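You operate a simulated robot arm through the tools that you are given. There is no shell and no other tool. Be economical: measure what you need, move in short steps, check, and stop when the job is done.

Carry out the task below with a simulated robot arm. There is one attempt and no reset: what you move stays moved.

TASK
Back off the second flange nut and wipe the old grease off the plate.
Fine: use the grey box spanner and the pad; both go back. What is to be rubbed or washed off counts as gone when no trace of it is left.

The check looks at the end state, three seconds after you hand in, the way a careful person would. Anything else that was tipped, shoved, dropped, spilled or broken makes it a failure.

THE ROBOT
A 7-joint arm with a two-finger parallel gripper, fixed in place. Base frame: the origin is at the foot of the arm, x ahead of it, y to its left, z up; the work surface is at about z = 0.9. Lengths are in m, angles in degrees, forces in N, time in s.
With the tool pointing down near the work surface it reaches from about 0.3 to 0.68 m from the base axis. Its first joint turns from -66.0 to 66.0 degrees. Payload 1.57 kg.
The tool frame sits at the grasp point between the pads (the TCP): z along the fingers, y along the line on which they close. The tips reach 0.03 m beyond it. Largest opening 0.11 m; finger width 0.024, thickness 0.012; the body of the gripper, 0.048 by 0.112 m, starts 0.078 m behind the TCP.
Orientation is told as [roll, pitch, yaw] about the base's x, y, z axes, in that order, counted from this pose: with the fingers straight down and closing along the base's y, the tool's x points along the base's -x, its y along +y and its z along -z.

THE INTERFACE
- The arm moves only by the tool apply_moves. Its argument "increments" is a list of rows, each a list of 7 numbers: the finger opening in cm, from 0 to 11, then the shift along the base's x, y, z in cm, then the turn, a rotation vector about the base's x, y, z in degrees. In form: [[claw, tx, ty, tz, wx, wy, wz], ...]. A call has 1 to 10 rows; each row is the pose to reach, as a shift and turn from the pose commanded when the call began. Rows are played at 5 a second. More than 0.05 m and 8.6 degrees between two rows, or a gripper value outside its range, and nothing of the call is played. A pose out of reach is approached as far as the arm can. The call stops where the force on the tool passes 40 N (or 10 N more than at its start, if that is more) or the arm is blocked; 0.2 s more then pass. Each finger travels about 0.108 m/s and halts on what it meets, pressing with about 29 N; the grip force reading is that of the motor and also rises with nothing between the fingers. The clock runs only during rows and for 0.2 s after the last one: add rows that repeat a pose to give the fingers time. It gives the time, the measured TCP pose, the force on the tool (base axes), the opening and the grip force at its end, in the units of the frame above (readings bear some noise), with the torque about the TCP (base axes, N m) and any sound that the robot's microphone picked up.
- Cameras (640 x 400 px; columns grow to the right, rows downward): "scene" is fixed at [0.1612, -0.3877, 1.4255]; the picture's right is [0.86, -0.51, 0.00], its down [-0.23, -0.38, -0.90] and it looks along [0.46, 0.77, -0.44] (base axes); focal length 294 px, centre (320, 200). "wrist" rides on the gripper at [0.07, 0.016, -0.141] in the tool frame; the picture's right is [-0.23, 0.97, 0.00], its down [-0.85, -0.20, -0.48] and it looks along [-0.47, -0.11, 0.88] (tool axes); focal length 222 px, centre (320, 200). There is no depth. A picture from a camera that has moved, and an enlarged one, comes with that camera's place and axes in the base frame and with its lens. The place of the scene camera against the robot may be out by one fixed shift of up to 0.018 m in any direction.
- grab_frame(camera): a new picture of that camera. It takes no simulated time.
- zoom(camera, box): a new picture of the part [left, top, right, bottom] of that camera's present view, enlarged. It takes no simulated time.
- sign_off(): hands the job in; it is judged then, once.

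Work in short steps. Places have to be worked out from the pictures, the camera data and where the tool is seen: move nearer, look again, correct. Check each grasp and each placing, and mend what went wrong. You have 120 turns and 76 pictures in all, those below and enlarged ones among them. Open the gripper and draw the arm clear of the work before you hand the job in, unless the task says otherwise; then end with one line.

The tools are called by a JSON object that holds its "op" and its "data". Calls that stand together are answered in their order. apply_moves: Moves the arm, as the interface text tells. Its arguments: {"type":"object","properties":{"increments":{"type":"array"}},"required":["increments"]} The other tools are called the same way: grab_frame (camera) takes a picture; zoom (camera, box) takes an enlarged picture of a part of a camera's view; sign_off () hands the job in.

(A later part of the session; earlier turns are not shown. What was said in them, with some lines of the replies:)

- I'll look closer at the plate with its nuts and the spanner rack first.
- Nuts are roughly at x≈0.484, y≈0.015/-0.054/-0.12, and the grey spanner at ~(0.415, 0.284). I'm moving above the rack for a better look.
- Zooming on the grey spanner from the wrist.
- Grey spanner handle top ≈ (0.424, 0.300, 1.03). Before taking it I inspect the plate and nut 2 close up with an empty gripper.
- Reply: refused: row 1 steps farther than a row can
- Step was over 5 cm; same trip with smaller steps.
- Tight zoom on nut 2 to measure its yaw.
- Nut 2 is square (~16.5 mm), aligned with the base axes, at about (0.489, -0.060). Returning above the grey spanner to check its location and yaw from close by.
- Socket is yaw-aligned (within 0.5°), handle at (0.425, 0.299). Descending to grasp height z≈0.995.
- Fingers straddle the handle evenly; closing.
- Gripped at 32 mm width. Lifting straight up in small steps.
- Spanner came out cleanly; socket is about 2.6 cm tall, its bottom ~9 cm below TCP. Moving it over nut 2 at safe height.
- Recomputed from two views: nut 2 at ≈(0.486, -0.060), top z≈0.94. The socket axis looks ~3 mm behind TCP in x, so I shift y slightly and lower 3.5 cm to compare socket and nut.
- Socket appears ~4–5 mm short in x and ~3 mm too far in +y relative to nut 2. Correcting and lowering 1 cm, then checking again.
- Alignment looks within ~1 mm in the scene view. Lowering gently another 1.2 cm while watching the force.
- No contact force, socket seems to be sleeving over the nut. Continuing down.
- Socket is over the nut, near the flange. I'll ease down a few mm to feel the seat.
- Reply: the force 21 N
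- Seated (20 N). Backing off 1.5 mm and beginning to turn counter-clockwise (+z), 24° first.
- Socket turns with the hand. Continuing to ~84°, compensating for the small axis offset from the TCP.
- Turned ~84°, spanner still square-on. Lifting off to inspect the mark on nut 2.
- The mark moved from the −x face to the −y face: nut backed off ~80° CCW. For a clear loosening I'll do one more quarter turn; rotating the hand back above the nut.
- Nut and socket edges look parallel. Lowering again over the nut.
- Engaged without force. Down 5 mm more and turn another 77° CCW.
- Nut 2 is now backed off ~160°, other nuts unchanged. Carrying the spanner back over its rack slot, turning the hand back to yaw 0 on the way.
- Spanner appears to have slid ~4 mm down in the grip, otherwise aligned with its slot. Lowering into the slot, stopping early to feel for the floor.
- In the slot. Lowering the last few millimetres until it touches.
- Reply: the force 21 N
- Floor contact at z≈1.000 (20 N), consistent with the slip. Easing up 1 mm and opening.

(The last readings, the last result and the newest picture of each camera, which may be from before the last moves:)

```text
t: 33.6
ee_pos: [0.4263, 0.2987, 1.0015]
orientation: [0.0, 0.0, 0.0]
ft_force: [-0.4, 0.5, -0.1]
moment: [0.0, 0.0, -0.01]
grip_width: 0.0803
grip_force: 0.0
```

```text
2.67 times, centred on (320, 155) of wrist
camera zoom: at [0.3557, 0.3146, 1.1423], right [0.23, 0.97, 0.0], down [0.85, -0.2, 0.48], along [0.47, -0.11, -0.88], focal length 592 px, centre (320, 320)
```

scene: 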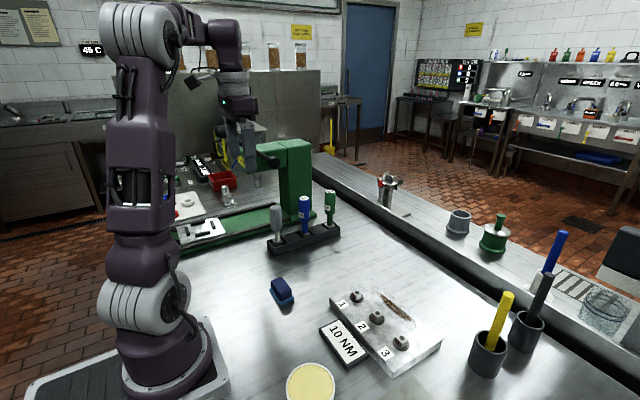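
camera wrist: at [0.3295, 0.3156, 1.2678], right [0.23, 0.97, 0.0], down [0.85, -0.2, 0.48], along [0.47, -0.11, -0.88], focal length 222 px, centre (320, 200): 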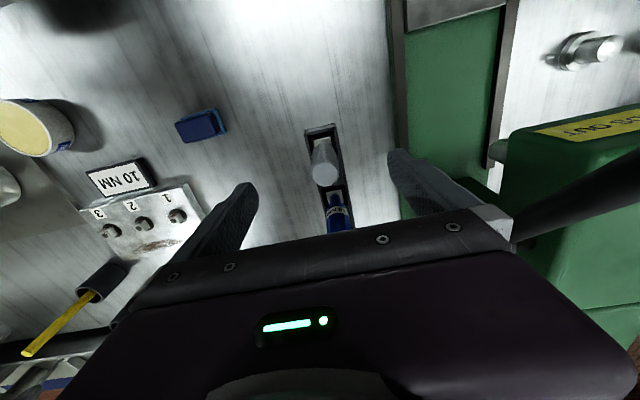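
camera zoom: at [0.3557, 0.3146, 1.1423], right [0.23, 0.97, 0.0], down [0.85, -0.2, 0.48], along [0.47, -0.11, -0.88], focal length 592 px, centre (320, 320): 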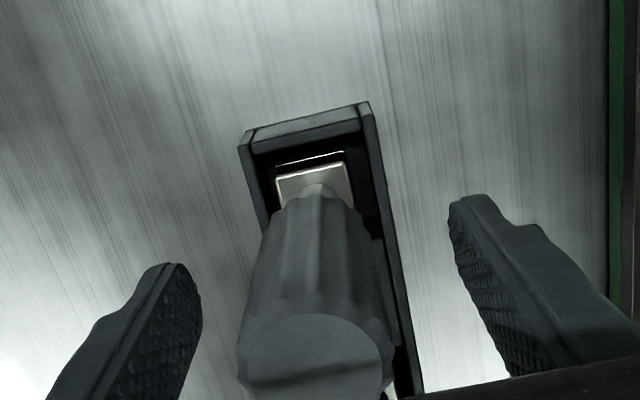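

Spanner stands back in its slot. Raising clear and moving over the pad.

{"op": "apply_moves", "data": {"increments": [[9, 0, 0, 4, 0, 0, 0], [11, 0, 0, 8, 0, 0, 0], [11, 0, 0, 12, 0, 0, 0], [11, -1.5, -4, 12, 0, 0, 0], [11, -3, -8, 11, 0, 0, 0], [11, -4.5, -12, 10, 0, 0, 0], [11, -6, -16, 9, 0, 0, 0], [11, -7.5, -17.4, 8, 0, 0, 0], [11, -7.5, -17.4, 8, 0, 0, 0]]}}

{"op": "grab_frame", "data": {"camera": "wrist"}}

{"op": "zoom", "data": {"camera": "scene", "box": [240, 180, 360, 320]}}

```text
t: 35.6
ee_pos: [0.3514, 0.1247, 1.079]
orientation: [-0.1, 0.0, -0.1]
ft_force: [0.7, -0.1, -0.3]
moment: [0.01, 0.02, 0.01]
grip_width: 0.1099
grip_force: 0.0
```

```text
34 pictures are left
camera wrist: at [0.28, 0.1415, 1.2205], right [0.23, 0.97, 0.0], down [0.85, -0.2, 0.48], along [0.47, -0.11, -0.88], focal length 222 px, centre (320, 200)
```

wrist: 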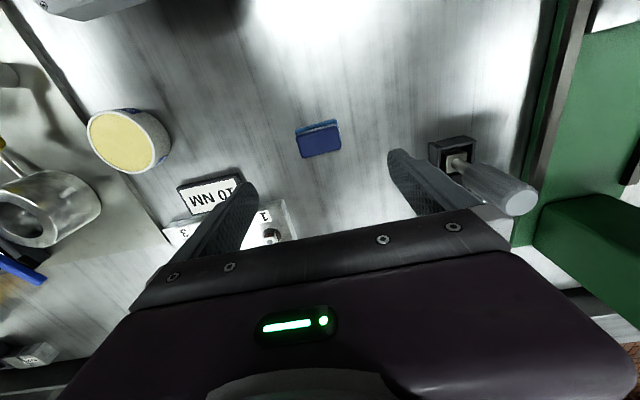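

```text
2.86 times, centred on (300, 250) of scene
camera zoom: at [0.1612, -0.3877, 1.4255], right [0.86, -0.51, 0.0], down [-0.23, -0.38, -0.9], along [0.46, 0.77, -0.44], focal length 841 px, centre (377, 57)
```

zoom: 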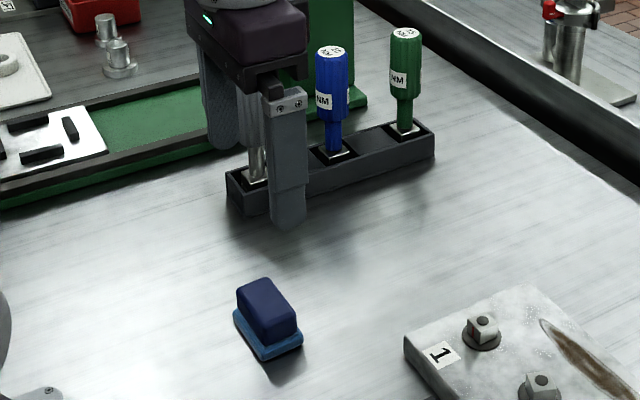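

The pad's handle top is at ≈(0.3527, 0.1233, 0.935), long side along y, unrotated. Descending with open fingers to z≈0.947.

{"op": "apply_moves", "data": {"increments": [[11, 0.1, -0.15, -4, 0, 0, 0], [11, 0.1, -0.15, -8, 0, 0, 0], [11, 0.1, -0.15, -11, 0, 0, 0], [11, 0.1, -0.15, -13.2, 0, 0, 0], [11, 0.1, -0.15, -13.2, 0, 0, 0]]}}

{"op": "zoom", "data": {"camera": "wrist", "box": [200, 80, 440, 230]}}

{"op": "zoom", "data": {"camera": "scene", "box": [240, 220, 340, 320]}}

```text
t: 36.8
ee_pos: [0.3533, 0.123, 0.9482]
orientation: [0.0, 0.0, -0.1]
ft_force: [-0.3, 0.7, 0.7]
moment: [-0.01, 0.01, 0.0]
grip_width: 0.11
grip_force: 0.2
```

```text
2.67 times, centred on (320, 155) of wrist
camera zoom: at [0.2829, 0.14, 1.0889], right [0.23, 0.97, 0.0], down [0.85, -0.2, 0.48], along [0.47, -0.11, -0.88], focal length 592 px, centre (320, 320)
```

zoom: 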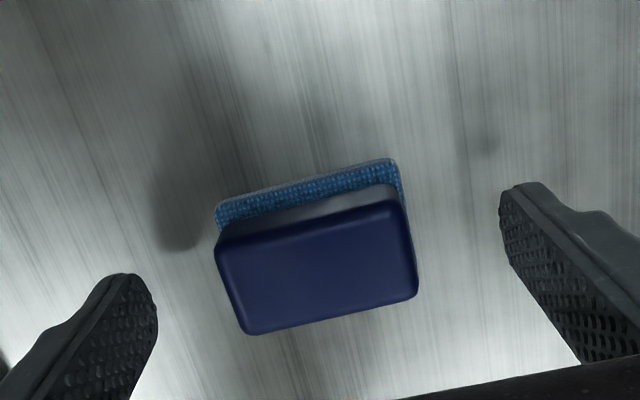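

```text
4.00 times, centred on (290, 270) of scene
camera zoom: at [0.1612, -0.3877, 1.4255], right [0.86, -0.51, 0.0], down [-0.23, -0.38, -0.9], along [0.46, 0.77, -0.44], focal length 1178 px, centre (440, -80)
```

zoom: 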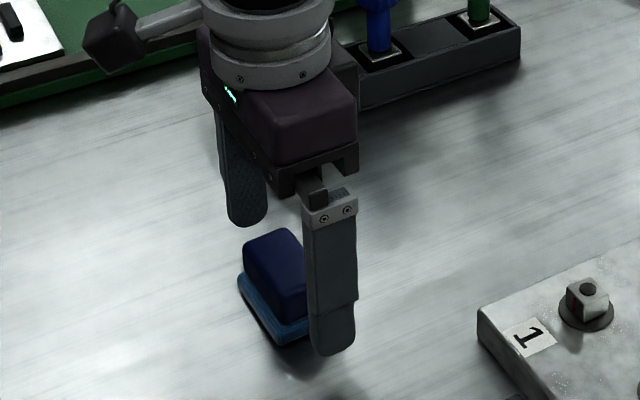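

Pad centred at ≈(0.350, 0.1246); nudging −3 mm in x and closing.

{"op": "apply_moves", "data": {"increments": [[11, -0.3, 0.1, 0, 0, 0, 0], [8, -0.3, 0.1, 0, 0, 0, 0], [6, -0.3, 0.1, 0, 0, 0, 0], [4, -0.3, 0.1, 0, 0, 0, 0], [3, -0.3, 0.1, 0, 0, 0, 0], [3, -0.3, 0.1, 0, 0, 0, 0]]}}

{"op": "apply_moves", "data": {"increments": [[3, 0, 0, 1, 0, 0, 0], [3, 0, 0, 4, 0, 0, 0], [3, 0, 0, 7, 0, 0, 0], [3, 0, 0, 7, 0, 0, 0]]}}

{"op": "zoom", "data": {"camera": "wrist", "box": [200, 80, 440, 230]}}

{"op": "zoom", "data": {"camera": "scene", "box": [240, 180, 360, 320]}}

```text
t: 38.2
ee_pos: [0.3502, 0.123, 0.9484]
orientation: [0.0, -0.1, 0.1]
ft_force: [1.1, 0.1, 1.8]
moment: [-0.07, -0.02, -0.02]
grip_width: 0.055
grip_force: 28.5
```

```text
t: 39.2
ee_pos: [0.3482, 0.1232, 1.021]
orientation: [-0.1, 0.0, -0.1]
ft_force: [-0.6, 0.0, -0.4]
moment: [0.01, -0.04, -0.01]
grip_width: 0.0549
grip_force: 28.8
```

```text
2.67 times, centred on (320, 155) of wrist
camera zoom: at [0.2768, 0.1399, 1.1612], right [0.23, 0.97, 0.0], down [0.85, -0.2, 0.48], along [0.47, -0.11, -0.88], focal length 592 px, centre (320, 320)
```

zoom: 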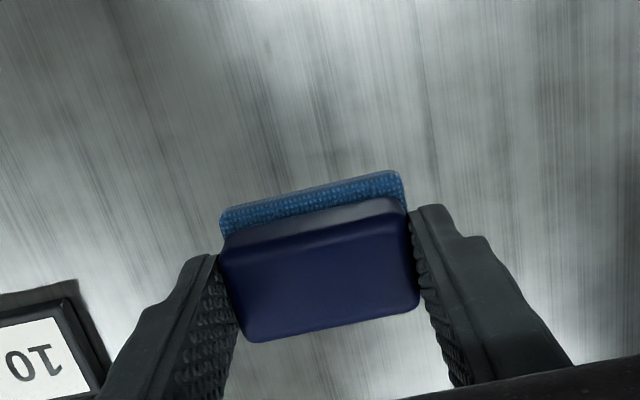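

```text
2.86 times, centred on (300, 250) of scene
camera zoom: at [0.1612, -0.3877, 1.4255], right [0.86, -0.51, 0.0], down [-0.23, -0.38, -0.9], along [0.46, 0.77, -0.44], focal length 841 px, centre (377, 57)
```

zoom: 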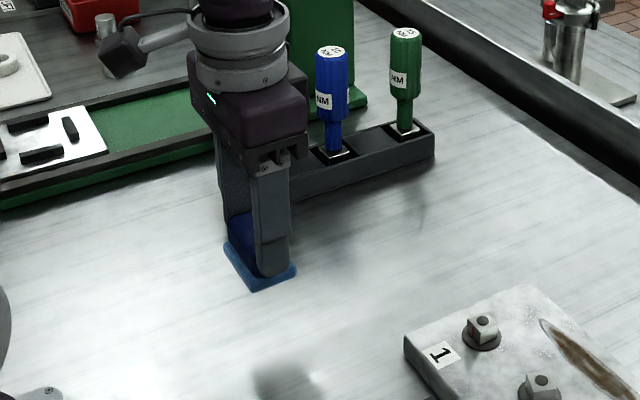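

Pad is held, clear of the table. Carrying it over the near end of the grease streak (x≈0.542, y≈-0.02), staying 5 cm above the plate.

{"op": "apply_moves", "data": {"increments": [[3, 3.2, -2.4, 1, 0, 0, 0], [3, 6.4, -4.8, 1.5, 0, 0, 0], [3, 9.6, -7.2, 1.5, 0, 0, 0], [3, 12.9, -9.6, 1.5, 0, 0, 0], [3, 16.1, -12, 1, 0, 0, 0], [3, 19.4, -14.3, 0, 0, 0, 0], [3, 19.4, -14.3, 0, 0, 0, 0]]}}

{"op": "zoom", "data": {"camera": "wrist", "box": [150, 60, 470, 260]}}

{"op": "zoom", "data": {"camera": "scene", "box": [325, 225, 465, 385]}}

```text
t: 40.8
ee_pos: [0.5432, -0.0208, 1.0216]
orientation: [-0.1, 0.0, 0.1]
ft_force: [-0.3, -0.9, -1.6]
moment: [-0.01, -0.03, 0.01]
grip_width: 0.055
grip_force: 28.8
```

```text
2.00 times, centred on (310, 160) of wrist
camera zoom: at [0.4726, -0.0052, 1.1619], right [0.23, 0.97, 0.0], down [0.86, -0.2, 0.48], along [0.47, -0.11, -0.88], focal length 444 px, centre (340, 280)
```

zoom: 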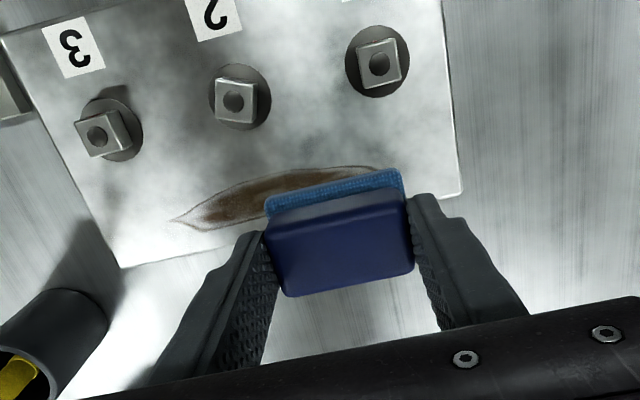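

```text
2.50 times, centred on (395, 305) of scene
camera zoom: at [0.1612, -0.3878, 1.4255], right [0.86, -0.51, 0.0], down [-0.23, -0.38, -0.9], along [0.46, 0.77, -0.44], focal length 736 px, centre (132, -62)
```

zoom: 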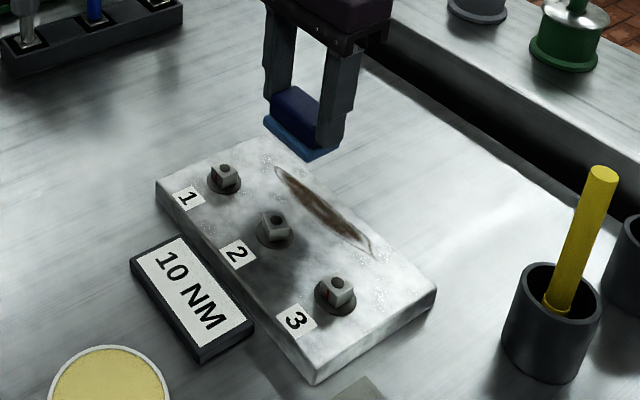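

Grease spans x≈0.529–0.553, y≈-0.12–0.012; plate surface ≈0.921. Lowering the pad onto it gently, with contact expected at TCP z≈0.97.

{"op": "apply_moves", "data": {"increments": [[3, -0.2, 0, -2.5, 0, 0, 0], [3, -0.2, 0, -4.2, 0, 0, 0], [3, -0.2, 0, -4.9, 0, 0, 0], [3, -0.2, 0, -5.2, 0, 0, 0], [3, -0.2, 0, -5.2, 0, 0, 0]]}}

```text
t: 42.0
ee_pos: [0.5426, -0.0191, 0.9691]
orientation: [0.0, -0.1, 0.0]
ft_force: [-0.6, 1.9, 23.8]
moment: [0.06, -0.02, 0.01]
grip_width: 0.055
grip_force: 28.9
```

Contact at 24 N; easing 1 mm and stroking along the streak and back.

{"op": "apply_moves", "data": {"increments": [[3, 0, 1, 0.1, 0, 0, 0], [3, 0, 2.4, 0.1, 0, 0, 0], [3, 0, 0.5, 0.1, 0, 0, 0], [3, 0, -1.5, 0.1, 0, 0, 0], [3, 0, -3.5, 0.1, 0, 0, 0], [3, 0, -5.5, 0.1, 0, 0, 0], [3, 0, -7.5, 0.1, 0, 0, 0], [3, 0, -9.2, 0.1, 0, 0, 0], [3, 0, -9.2, 0.1, 0, 0, 0]]}}

{"op": "apply_moves", "data": {"increments": [[3, 0.5, 0, 0, 0, 0, 0], [3, 0.5, 2, 0, 0, 0, 0], [3, 0.5, 4, 0, 0, 0, 0], [3, 0.5, 6, 0, 0, 0, 0], [3, 0.5, 8, 0, 0, 0, 0], [3, 0.5, 10, 0, 0, 0, 0], [3, 0.5, 11.6, 0, 0, 0, 0], [3, -0.4, 11.6, 0, 0, 0, 0]]}}

{"op": "apply_moves", "data": {"increments": [[3, 0, -2, 0, 0, 0, 0], [3, 0, -4, 0, 0, 0, 0], [3, 0, -6, 0, 0, 0, 0], [3, 0, -8, 0, 0, 0, 0], [3, 0, -10, 0, 0, 0, 0], [3, 0, -11.6, 0, 0, 0, 0], [3, 0.3, -9, 0, 0, 0, 0], [3, 0.3, -6, 0, 0, 0, 0]]}}

{"op": "zoom", "data": {"camera": "scene", "box": [325, 225, 465, 385]}}

```text
t: 44.0
ee_pos: [0.5418, -0.1109, 0.9684]
orientation: [0.0, 0.1, -0.1]
ft_force: [-0.1, 0.1, 0.3]
moment: [-0.03, 0.03, -0.01]
grip_width: 0.0549
grip_force: 29.0
```

```text
t: 45.8
ee_pos: [0.536, 0.0048, 0.9677]
orientation: [0.0, -0.1, 0.0]
ft_force: [-0.1, 0.0, 1.0]
moment: [0.01, 0.0, 0.02]
grip_width: 0.0548
grip_force: 28.9
```

```text
t: 47.6
ee_pos: [0.5422, -0.0553, 0.9697]
orientation: [-0.1, 0.0, 0.0]
ft_force: [-1.1, 0.5, -0.5]
moment: [-0.04, 0.01, 0.05]
grip_width: 0.0547
grip_force: 29.0
```

```text
2.50 times, centred on (395, 305) of scene
camera zoom: at [0.1612, -0.3878, 1.4255], right [0.86, -0.51, 0.0], down [-0.23, -0.38, -0.9], along [0.46, 0.77, -0.44], focal length 736 px, centre (132, -62)
```

zoom: 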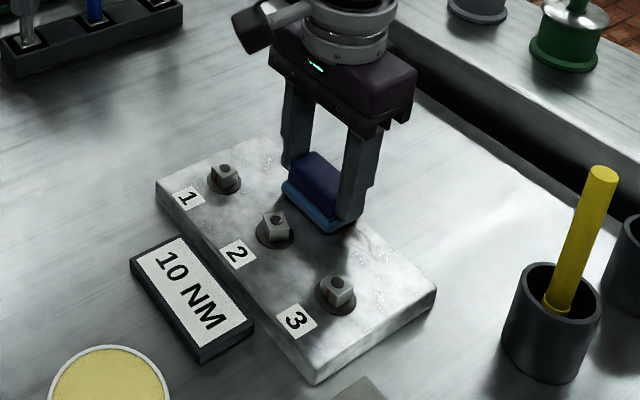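

Visible parts look cleaner but contact force has dropped to zero (pad was pushed up slightly in the grip). Lifting to inspect.

{"op": "apply_moves", "data": {"increments": [[3, 0, 0, 2, 0, 0, 0], [3, 0, 2, 6, 0, 0, 0], [3, 0, 5, 9, 0, 0, 0], [3, 0, 8, 9, 0, 0, 0], [3, 0, 8, 9, 0, 0, 0]]}}

{"op": "zoom", "data": {"camera": "scene", "box": [355, 270, 445, 370]}}

{"op": "zoom", "data": {"camera": "wrist", "box": [120, 60, 440, 260]}}

```text
t: 48.8
ee_pos: [0.5425, 0.0247, 1.0598]
orientation: [0.1, -0.1, -0.1]
ft_force: [0.1, 0.6, -0.5]
moment: [0.01, -0.01, -0.03]
grip_width: 0.0548
grip_force: 29.3
```

```text
4.00 times, centred on (400, 320) of scene
camera zoom: at [0.1613, -0.3877, 1.4255], right [0.86, -0.51, 0.0], down [-0.23, -0.38, -0.9], along [0.46, 0.77, -0.44], focal length 1178 px, centre (0, -280)
```

zoom: 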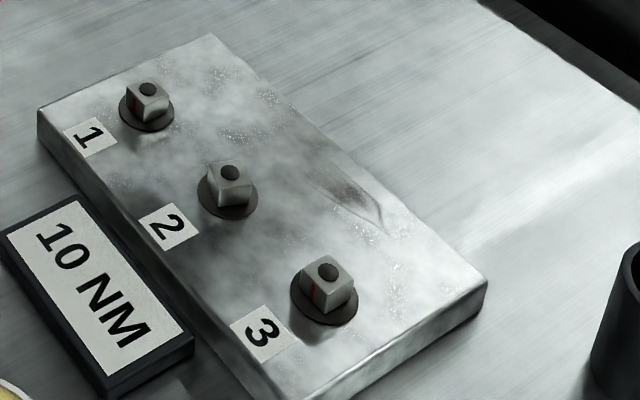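

```text
2.00 times, centred on (280, 160) of wrist
camera zoom: at [0.4708, 0.0421, 1.2007], right [0.23, 0.97, 0.0], down [0.85, -0.2, 0.48], along [0.47, -0.11, -0.88], focal length 444 px, centre (400, 280)
```

zoom: 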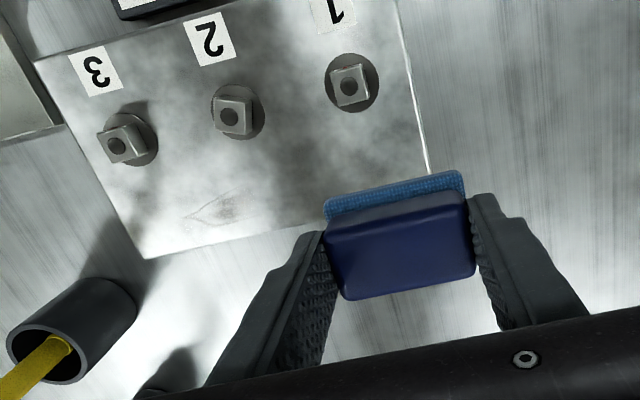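

Faint traces remain at the −y end (around y -0.12 to -0.085). Coming back down there with more pressure.

{"op": "apply_moves", "data": {"increments": [[3, 0, -4, 0, 0, 0, 0], [3, 0, -8, 0, 0, 0, 0], [3, 0, -12, 0, 0, 0, 0], [3, 0, -12.5, -4, 0, 0, 0], [3, 0, -12.5, -7.5, 0, 0, 0], [3, 0, -12.5, -8.9, 0, 0, 0], [3, 0, -12.5, -9.2, 0, 0, 0], [3, 0, -12.5, -9.2, 0, 0, 0]]}}

```text
t: 50.6
ee_pos: [0.5397, -0.1018, 0.9679]
orientation: [-0.1, -0.1, 0.0]
ft_force: [-5.4, -0.1, 24.0]
moment: [0.03, 0.12, 0.0]
grip_width: 0.055
grip_force: 28.7
```

24 N contact. Scrubbing back and forth over the −y end, then a full pass along the streak.

{"op": "apply_moves", "data": {"increments": [[3, 0, -1.5, 0, 0, 0, 0], [3, 0, 0, 0, 0, 0, 0], [3, 0, 2, 0, 0, 0, 0], [3, 0.4, 0, 0, 0, 0, 0], [3, 0.4, -2, 0, 0, 0, 0], [3, 0.4, 0, 0, 0, 0, 0], [3, 0.4, 2, 0, 0, 0, 0], [3, -0.4, 0, 0, 0, 0, 0], [3, -0.4, -2, 0, 0, 0, 0], [3, 0, 0, 0, 0, 0, 0]]}}

{"op": "apply_moves", "data": {"increments": [[3, 0, -1.5, -0.1, 0, 0, 0], [3, 0, 0.5, -0.1, 0, 0, 0], [3, 0, 2.5, -0.1, 0, 0, 0], [3, 0, 4.5, -0.1, 0, 0, 0], [3, 0, 6.5, -0.1, 0, 0, 0], [3, 0, 8.5, -0.1, 0, 0, 0], [3, 0, 10.5, -0.1, 0, 0, 0]]}}

```text
t: 52.8
ee_pos: [0.5399, -0.1001, 0.9659]
orientation: [0.0, -0.1, -0.1]
ft_force: [0.4, -2.7, 7.1]
moment: [-0.1, -0.16, -0.07]
grip_width: 0.0547
grip_force: 28.7
```

```text
t: 54.4
ee_pos: [0.5387, 0.0051, 0.966]
orientation: [0.0, 0.1, -0.2]
ft_force: [0.0, -8.0, 16.0]
moment: [-0.3, -0.09, -0.07]
grip_width: 0.0547
grip_force: 28.7
```

Good contact through that pass. Stroking back to −y once more and forward, then lifting to look.

{"op": "apply_moves", "data": {"increments": [[3, 0.4, -2, 0, 0, 0, 0], [3, 0.4, -4, 0, 0, 0, 0], [3, 0.4, -6, 0, 0, 0, 0], [3, 0.4, -8, 0, 0, 0, 0], [3, 0.4, -10, 0, 0, 0, 0], [3, 0.4, -12, 0, 0, 0, 0], [3, 0.2, -10, 0, 0, 0, 0], [3, 0.2, -8, 0, 0, 0, 0]]}}

{"op": "apply_moves", "data": {"increments": [[3, 0, 0, 2, 0, 0, 0], [3, 0, 3, 5, 0, 0, 0], [3, 0, 7, 8, 0, 0, 0], [3, 0, 11, 9, 0, 0, 0], [3, -4, 13, 9, 0, 0, 0], [3, -8, 13, 9, 0, 0, 0], [3, -8, 13, 9, 0, 0, 0]]}}

{"op": "zoom", "data": {"camera": "scene", "box": [355, 270, 445, 370]}}

{"op": "zoom", "data": {"camera": "wrist", "box": [120, 100, 360, 300]}}

```text
t: 56.2
ee_pos: [0.5411, -0.0778, 0.9644]
orientation: [0.0, 0.1, -0.1]
ft_force: [0.1, -1.2, 3.1]
moment: [-0.02, -0.04, -0.01]
grip_width: 0.055
grip_force: 28.9
```

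```text
t: 57.8
ee_pos: [0.4604, 0.0543, 1.0563]
orientation: [0.0, -0.1, -0.1]
ft_force: [-0.1, -0.3, -0.6]
moment: [0.0, 0.01, 0.03]
grip_width: 0.055
grip_force: 29.6
```

```text
4.00 times, centred on (400, 320) of scene
camera zoom: at [0.1612, -0.3877, 1.4255], right [0.86, -0.51, 0.0], down [-0.23, -0.38, -0.9], along [0.46, 0.77, -0.44], focal length 1178 px, centre (0, -280)
```

zoom: 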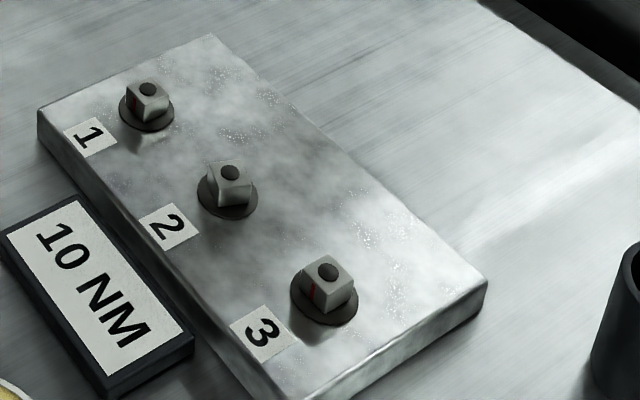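

```text
2.00 times, centred on (240, 200) of wrist
camera zoom: at [0.3896, 0.0698, 1.1966], right [0.23, 0.97, 0.0], down [0.85, -0.2, 0.48], along [0.47, -0.11, -0.88], focal length 444 px, centre (480, 200)
```

zoom: 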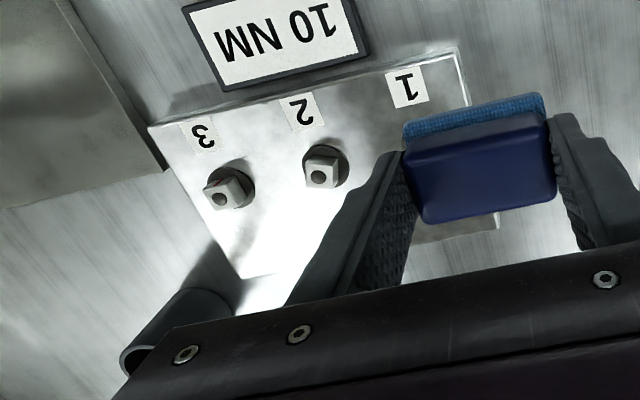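

The streak looks gone. A closer look to be sure.

{"op": "zoom", "data": {"camera": "scene", "box": [390, 280, 460, 345]}}

{"op": "zoom", "data": {"camera": "scene", "box": [370, 275, 430, 325]}}

```text
6.15 times, centred on (425, 312) of scene
camera zoom: at [0.1612, -0.3877, 1.4255], right [0.86, -0.51, 0.0], down [-0.23, -0.38, -0.9], along [0.46, 0.77, -0.44], focal length 1812 px, centre (-326, -492)
```

zoom: 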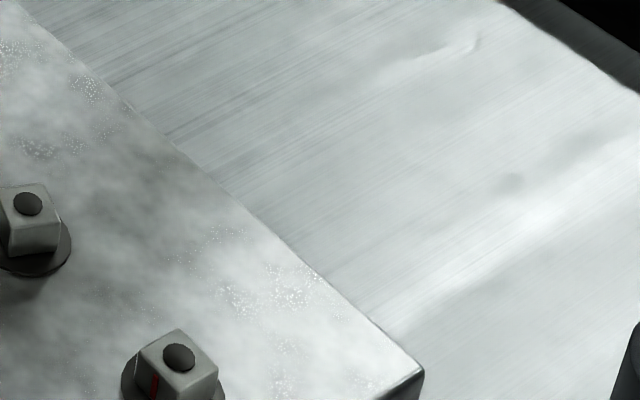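

```text
8.00 times, centred on (400, 300) of scene
camera zoom: at [0.1612, -0.3877, 1.4255], right [0.86, -0.51, 0.0], down [-0.23, -0.38, -0.9], along [0.46, 0.77, -0.44], focal length 2355 px, centre (-320, -600)
```

zoom: 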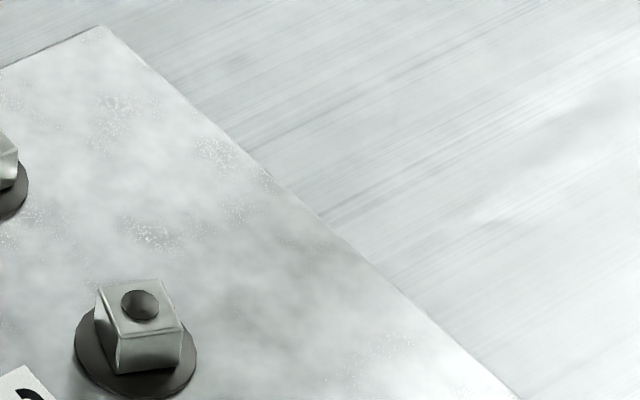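

A faint tint near the streak's middle might remain; zooming closer.

{"op": "zoom", "data": {"camera": "scene", "box": [386, 295, 416, 319]}}

```text
16.00 times, centred on (401, 307) of scene
camera zoom: at [0.1612, -0.3877, 1.4255], right [0.86, -0.51, 0.0], down [-0.23, -0.38, -0.9], along [0.46, 0.77, -0.44], focal length 4710 px, centre (-976, -1512)
```

zoom: 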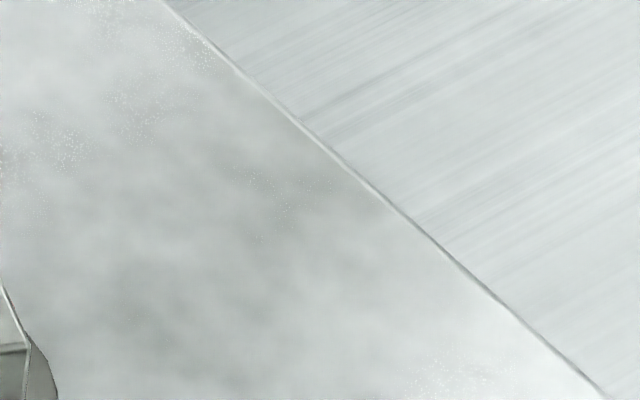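

Looks clean bare plate. One more insurance pass along the full streak with firm pressure.

{"op": "apply_moves", "data": {"increments": [[3, 4, 0, 0, 0, 0, 0], [3, 8, -2, 0, 0, 0, 0], [3, 8, -5.2, -3, 0, 0, 0], [3, 8, -5.2, -6.5, 0, 0, 0], [3, 8, -5.2, -8.6, 0, 0, 0], [3, 8, -5.2, -9.1, 0, 0, 0], [3, 8, -5.2, -9.1, 0, 0, 0]]}}

{"op": "apply_moves", "data": {"increments": [[3, 0, -2, 0, 0, 0, 0], [3, 0, -4, 0, 0, 0, 0], [3, 0, -6, 0, 0, 0, 0], [3, 0, -8, 0, 0, 0, 0], [3, 0, -10, 0, 0, 0, 0], [3, 0, -12, -0.05, 0, 0, 0], [3, 0.3, -10, -0.05, 0, 0, 0], [3, 0.3, -8, -0.05, 0, 0, 0], [3, 0.3, -6, -0.05, 0, 0, 0], [3, 0.3, -4, -0.05, 0, 0, 0]]}}

{"op": "apply_moves", "data": {"increments": [[3, 0, 2, 0, 0, 0, 0], [3, 0, 4, 0, 0, 0, 0], [3, -0.5, 2, 0, 0, 0, 0], [3, -0.5, 0, 0, 0, 0, 0], [3, -0.5, -2, 0, 0, 0, 0], [3, -0.5, -4, 0, 0, 0, 0], [3, -0.5, -6, 0, 0, 0, 0], [3, -0.5, -8, 0, 0, 0, 0]]}}

```text
t: 59.4
ee_pos: [0.543, 0.0024, 0.9636]
orientation: [-0.1, -0.2, 0.0]
ft_force: [-1.8, -0.4, 10.7]
moment: [0.0, 0.05, 0.01]
grip_width: 0.0549
grip_force: 29.1
```

```text
t: 61.6
ee_pos: [0.546, -0.036, 0.9645]
orientation: [-0.1, 0.1, -0.1]
ft_force: [-1.0, -3.0, 6.6]
moment: [-0.15, -0.02, 0.01]
grip_width: 0.0549
grip_force: 29.1
```

```text
t: 63.4
ee_pos: [0.5402, -0.1163, 0.9637]
orientation: [0.0, -0.2, -0.1]
ft_force: [-1.1, 10.6, 23.8]
moment: [0.32, -0.01, -0.03]
grip_width: 0.0548
grip_force: 29.2
```

Returning the pad to its original spot: lift, travel, hover.

{"op": "apply_moves", "data": {"increments": [[3, 0, 0, 3, 0, 0, 0], [3, 0, 0, 6.5, 0, 0, 0], [3, -2.7, 3.4, 6.5, 0, 0, 0], [3, -5.4, 6.8, 6.5, 0, 0, 0], [3, -8.1, 10.3, 6.5, 0, 0, 0], [3, -10.9, 13.7, 6.5, 0, 0, 0], [3, -13.6, 17.1, 6.5, 0, 0, 0], [3, -16.3, 20.6, 6, 0, 0, 0], [3, -19.1, 24.1, 5, 0, 0, 0], [3, -19.1, 24.1, 3, 0, 0, 0]]}}

{"op": "zoom", "data": {"camera": "scene", "box": [355, 270, 445, 370]}}

{"op": "zoom", "data": {"camera": "wrist", "box": [200, 80, 440, 230]}}

```text
t: 65.6
ee_pos: [0.3489, 0.125, 0.9945]
orientation: [0.0, 0.0, -0.1]
ft_force: [0.2, 0.5, 0.5]
moment: [-0.01, -0.03, 0.0]
grip_width: 0.0547
grip_force: 29.9
```

```text
4.00 times, centred on (400, 320) of scene
camera zoom: at [0.1612, -0.3877, 1.4255], right [0.86, -0.51, 0.0], down [-0.23, -0.38, -0.9], along [0.46, 0.77, -0.44], focal length 1178 px, centre (0, -280)
```

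zoom: 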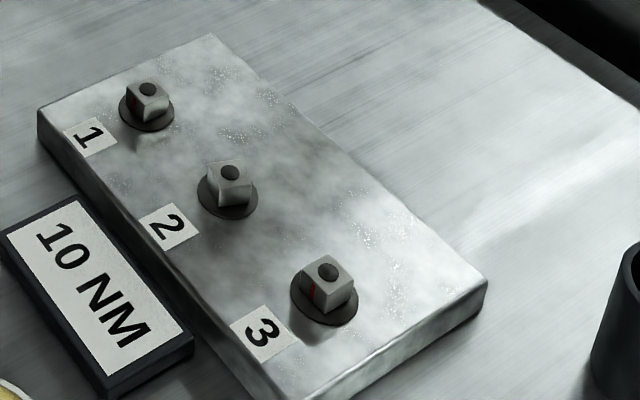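

```text
2.67 times, centred on (320, 155) of wrist
camera zoom: at [0.2785, 0.1408, 1.1367], right [0.23, 0.97, 0.0], down [0.85, -0.2, 0.48], along [0.47, -0.11, -0.88], focal length 592 px, centre (320, 320)
```

zoom: 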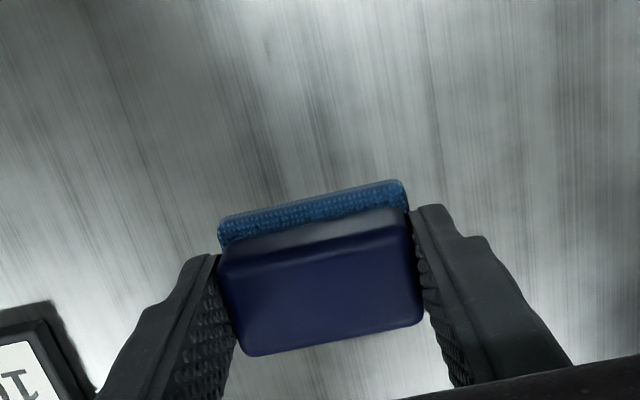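

Plate is clean. Lowering the pad to the table.

{"op": "apply_moves", "data": {"increments": [[3, 0, 0, -2.5, 0, 0, 0], [3, 0, 0, -4.2, 0, 0, 0], [3, 0, 0, -4.7, 0, 0, 0], [3, 0, 0, -4.7, 0, 0, 0]]}}

```text
t: 66.6
ee_pos: [0.3482, 0.1248, 0.9476]
orientation: [0.0, 0.0, 0.0]
ft_force: [-0.3, 0.2, -0.4]
moment: [0.02, 0.05, -0.01]
grip_width: 0.0549
grip_force: 29.2
```

{"op": "apply_moves", "data": {"increments": [[3, 0, 0, -0.2, 0, 0, 0], [3, 0, 0, -0.4, 0, 0, 0], [3, 0, 0, -0.4, 0, 0, 0]]}}

```text
t: 67.4
ee_pos: [0.3493, 0.1247, 0.9447]
orientation: [0.0, 0.0, -0.1]
ft_force: [0.5, 0.0, 0.2]
moment: [-0.01, 0.01, 0.02]
grip_width: 0.055
grip_force: 29.6
```

No contact yet; 1–2 mm further.

{"op": "apply_moves", "data": {"increments": [[3, 0, 0, -0.1, 0, 0, 0], [3, 0, 0, -0.2, 0, 0, 0], [3, 0, 0, -0.2, 0, 0, 0]]}}

```text
t: 68.2
ee_pos: [0.3489, 0.1253, 0.9412]
orientation: [0.1, -0.1, -0.1]
ft_force: [-4.9, -0.1, 36.9]
moment: [-0.05, 0.12, 0.0]
grip_width: 0.0549
grip_force: 29.4
```

Firm contact on the table. Easing up 1 mm, opening, and rising.

{"op": "apply_moves", "data": {"increments": [[3, 0, 0, 0.15, 0, 0, 0], [6, 0, 0, 0.15, 0, 0, 0], [9, 0, 0, 0.15, 0, 0, 0], [11, 0, 0, 0.15, 0, 0, 0], [11, 0, 0, 1, 0, 0, 0], [11, 0, 0, 5, 0, 0, 0], [11, 0, 0, 10, 0, 0, 0], [11, 0, 0, 14, 0, 0, 0], [11, 0, 0, 18, 0, 0, 0]]}}

{"op": "apply_moves", "data": {"increments": [[11, 0.5, 0, 4, 0, 0, 0], [11, 1, 0, 8, 0, 0, 0], [11, 2, 0, 12, 0, 0, 0], [11, 2, 0, 12, 0, 0, 0]]}}

{"op": "grab_frame", "data": {"camera": "scene"}}

{"op": "grab_frame", "data": {"camera": "wrist"}}

{"op": "zoom", "data": {"camera": "scene", "box": [240, 190, 400, 310]}}

```text
t: 70.2
ee_pos: [0.3499, 0.1234, 1.1212]
orientation: [-0.1, 0.0, -0.3]
ft_force: [-0.1, -0.6, 0.0]
moment: [-0.01, 0.01, -0.02]
grip_width: 0.11
grip_force: 0.1
```

```text
t: 71.2
ee_pos: [0.3692, 0.1208, 1.2423]
orientation: [0.0, 0.0, 0.0]
ft_force: [0.9, 0.6, 0.8]
moment: [0.03, -0.02, 0.04]
grip_width: 0.1101
grip_force: 0.0
```

```text
16 pictures are left
```

scene: 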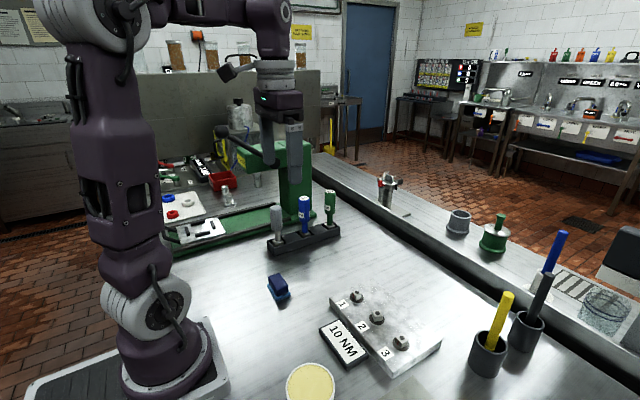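

```text
15 pictures are left
camera wrist: at [0.299, 0.1381, 1.3819], right [0.23, 0.97, 0.0], down [0.86, -0.2, 0.48], along [0.47, -0.11, -0.88], focal length 222 px, centre (320, 200)
```

wrist: 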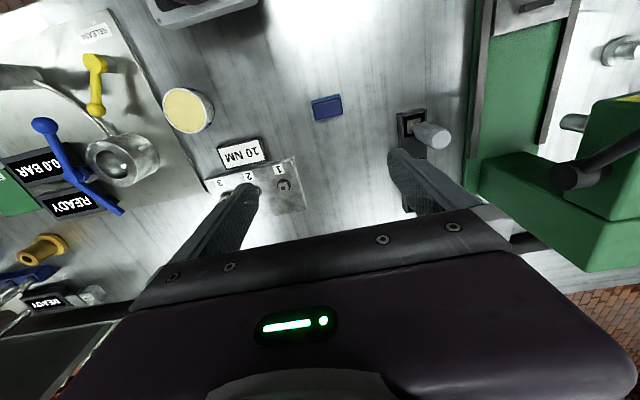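

```text
3.33 times, centred on (320, 250) of scene
camera zoom: at [0.1612, -0.3877, 1.4255], right [0.86, -0.51, 0.0], down [-0.23, -0.38, -0.9], along [0.46, 0.77, -0.44], focal length 981 px, centre (320, 33)
```

zoom: 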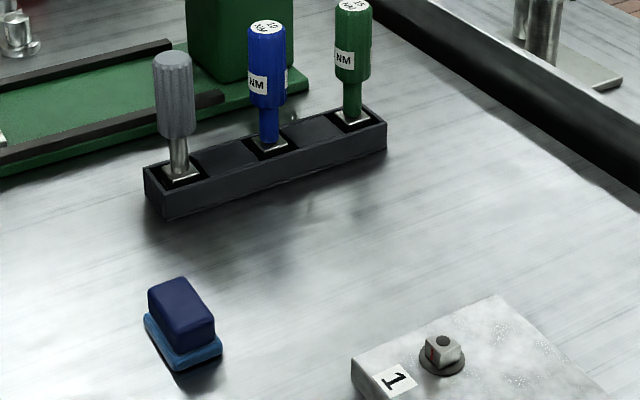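

Everything is in place: spanner in its rack slot, pad on the table, plate clean, nut 2 backed off, arm clear. Handing in.

{"op": "sign_off", "data": {}}

```text
The job is handed in.
```

I backed nut 2 off about 160° with the grey box spanner and wiped the grease off the plate, with no trace visible in the last close-up. The spanner is back in its rack slot and the pad is within about 5 mm of where it started.
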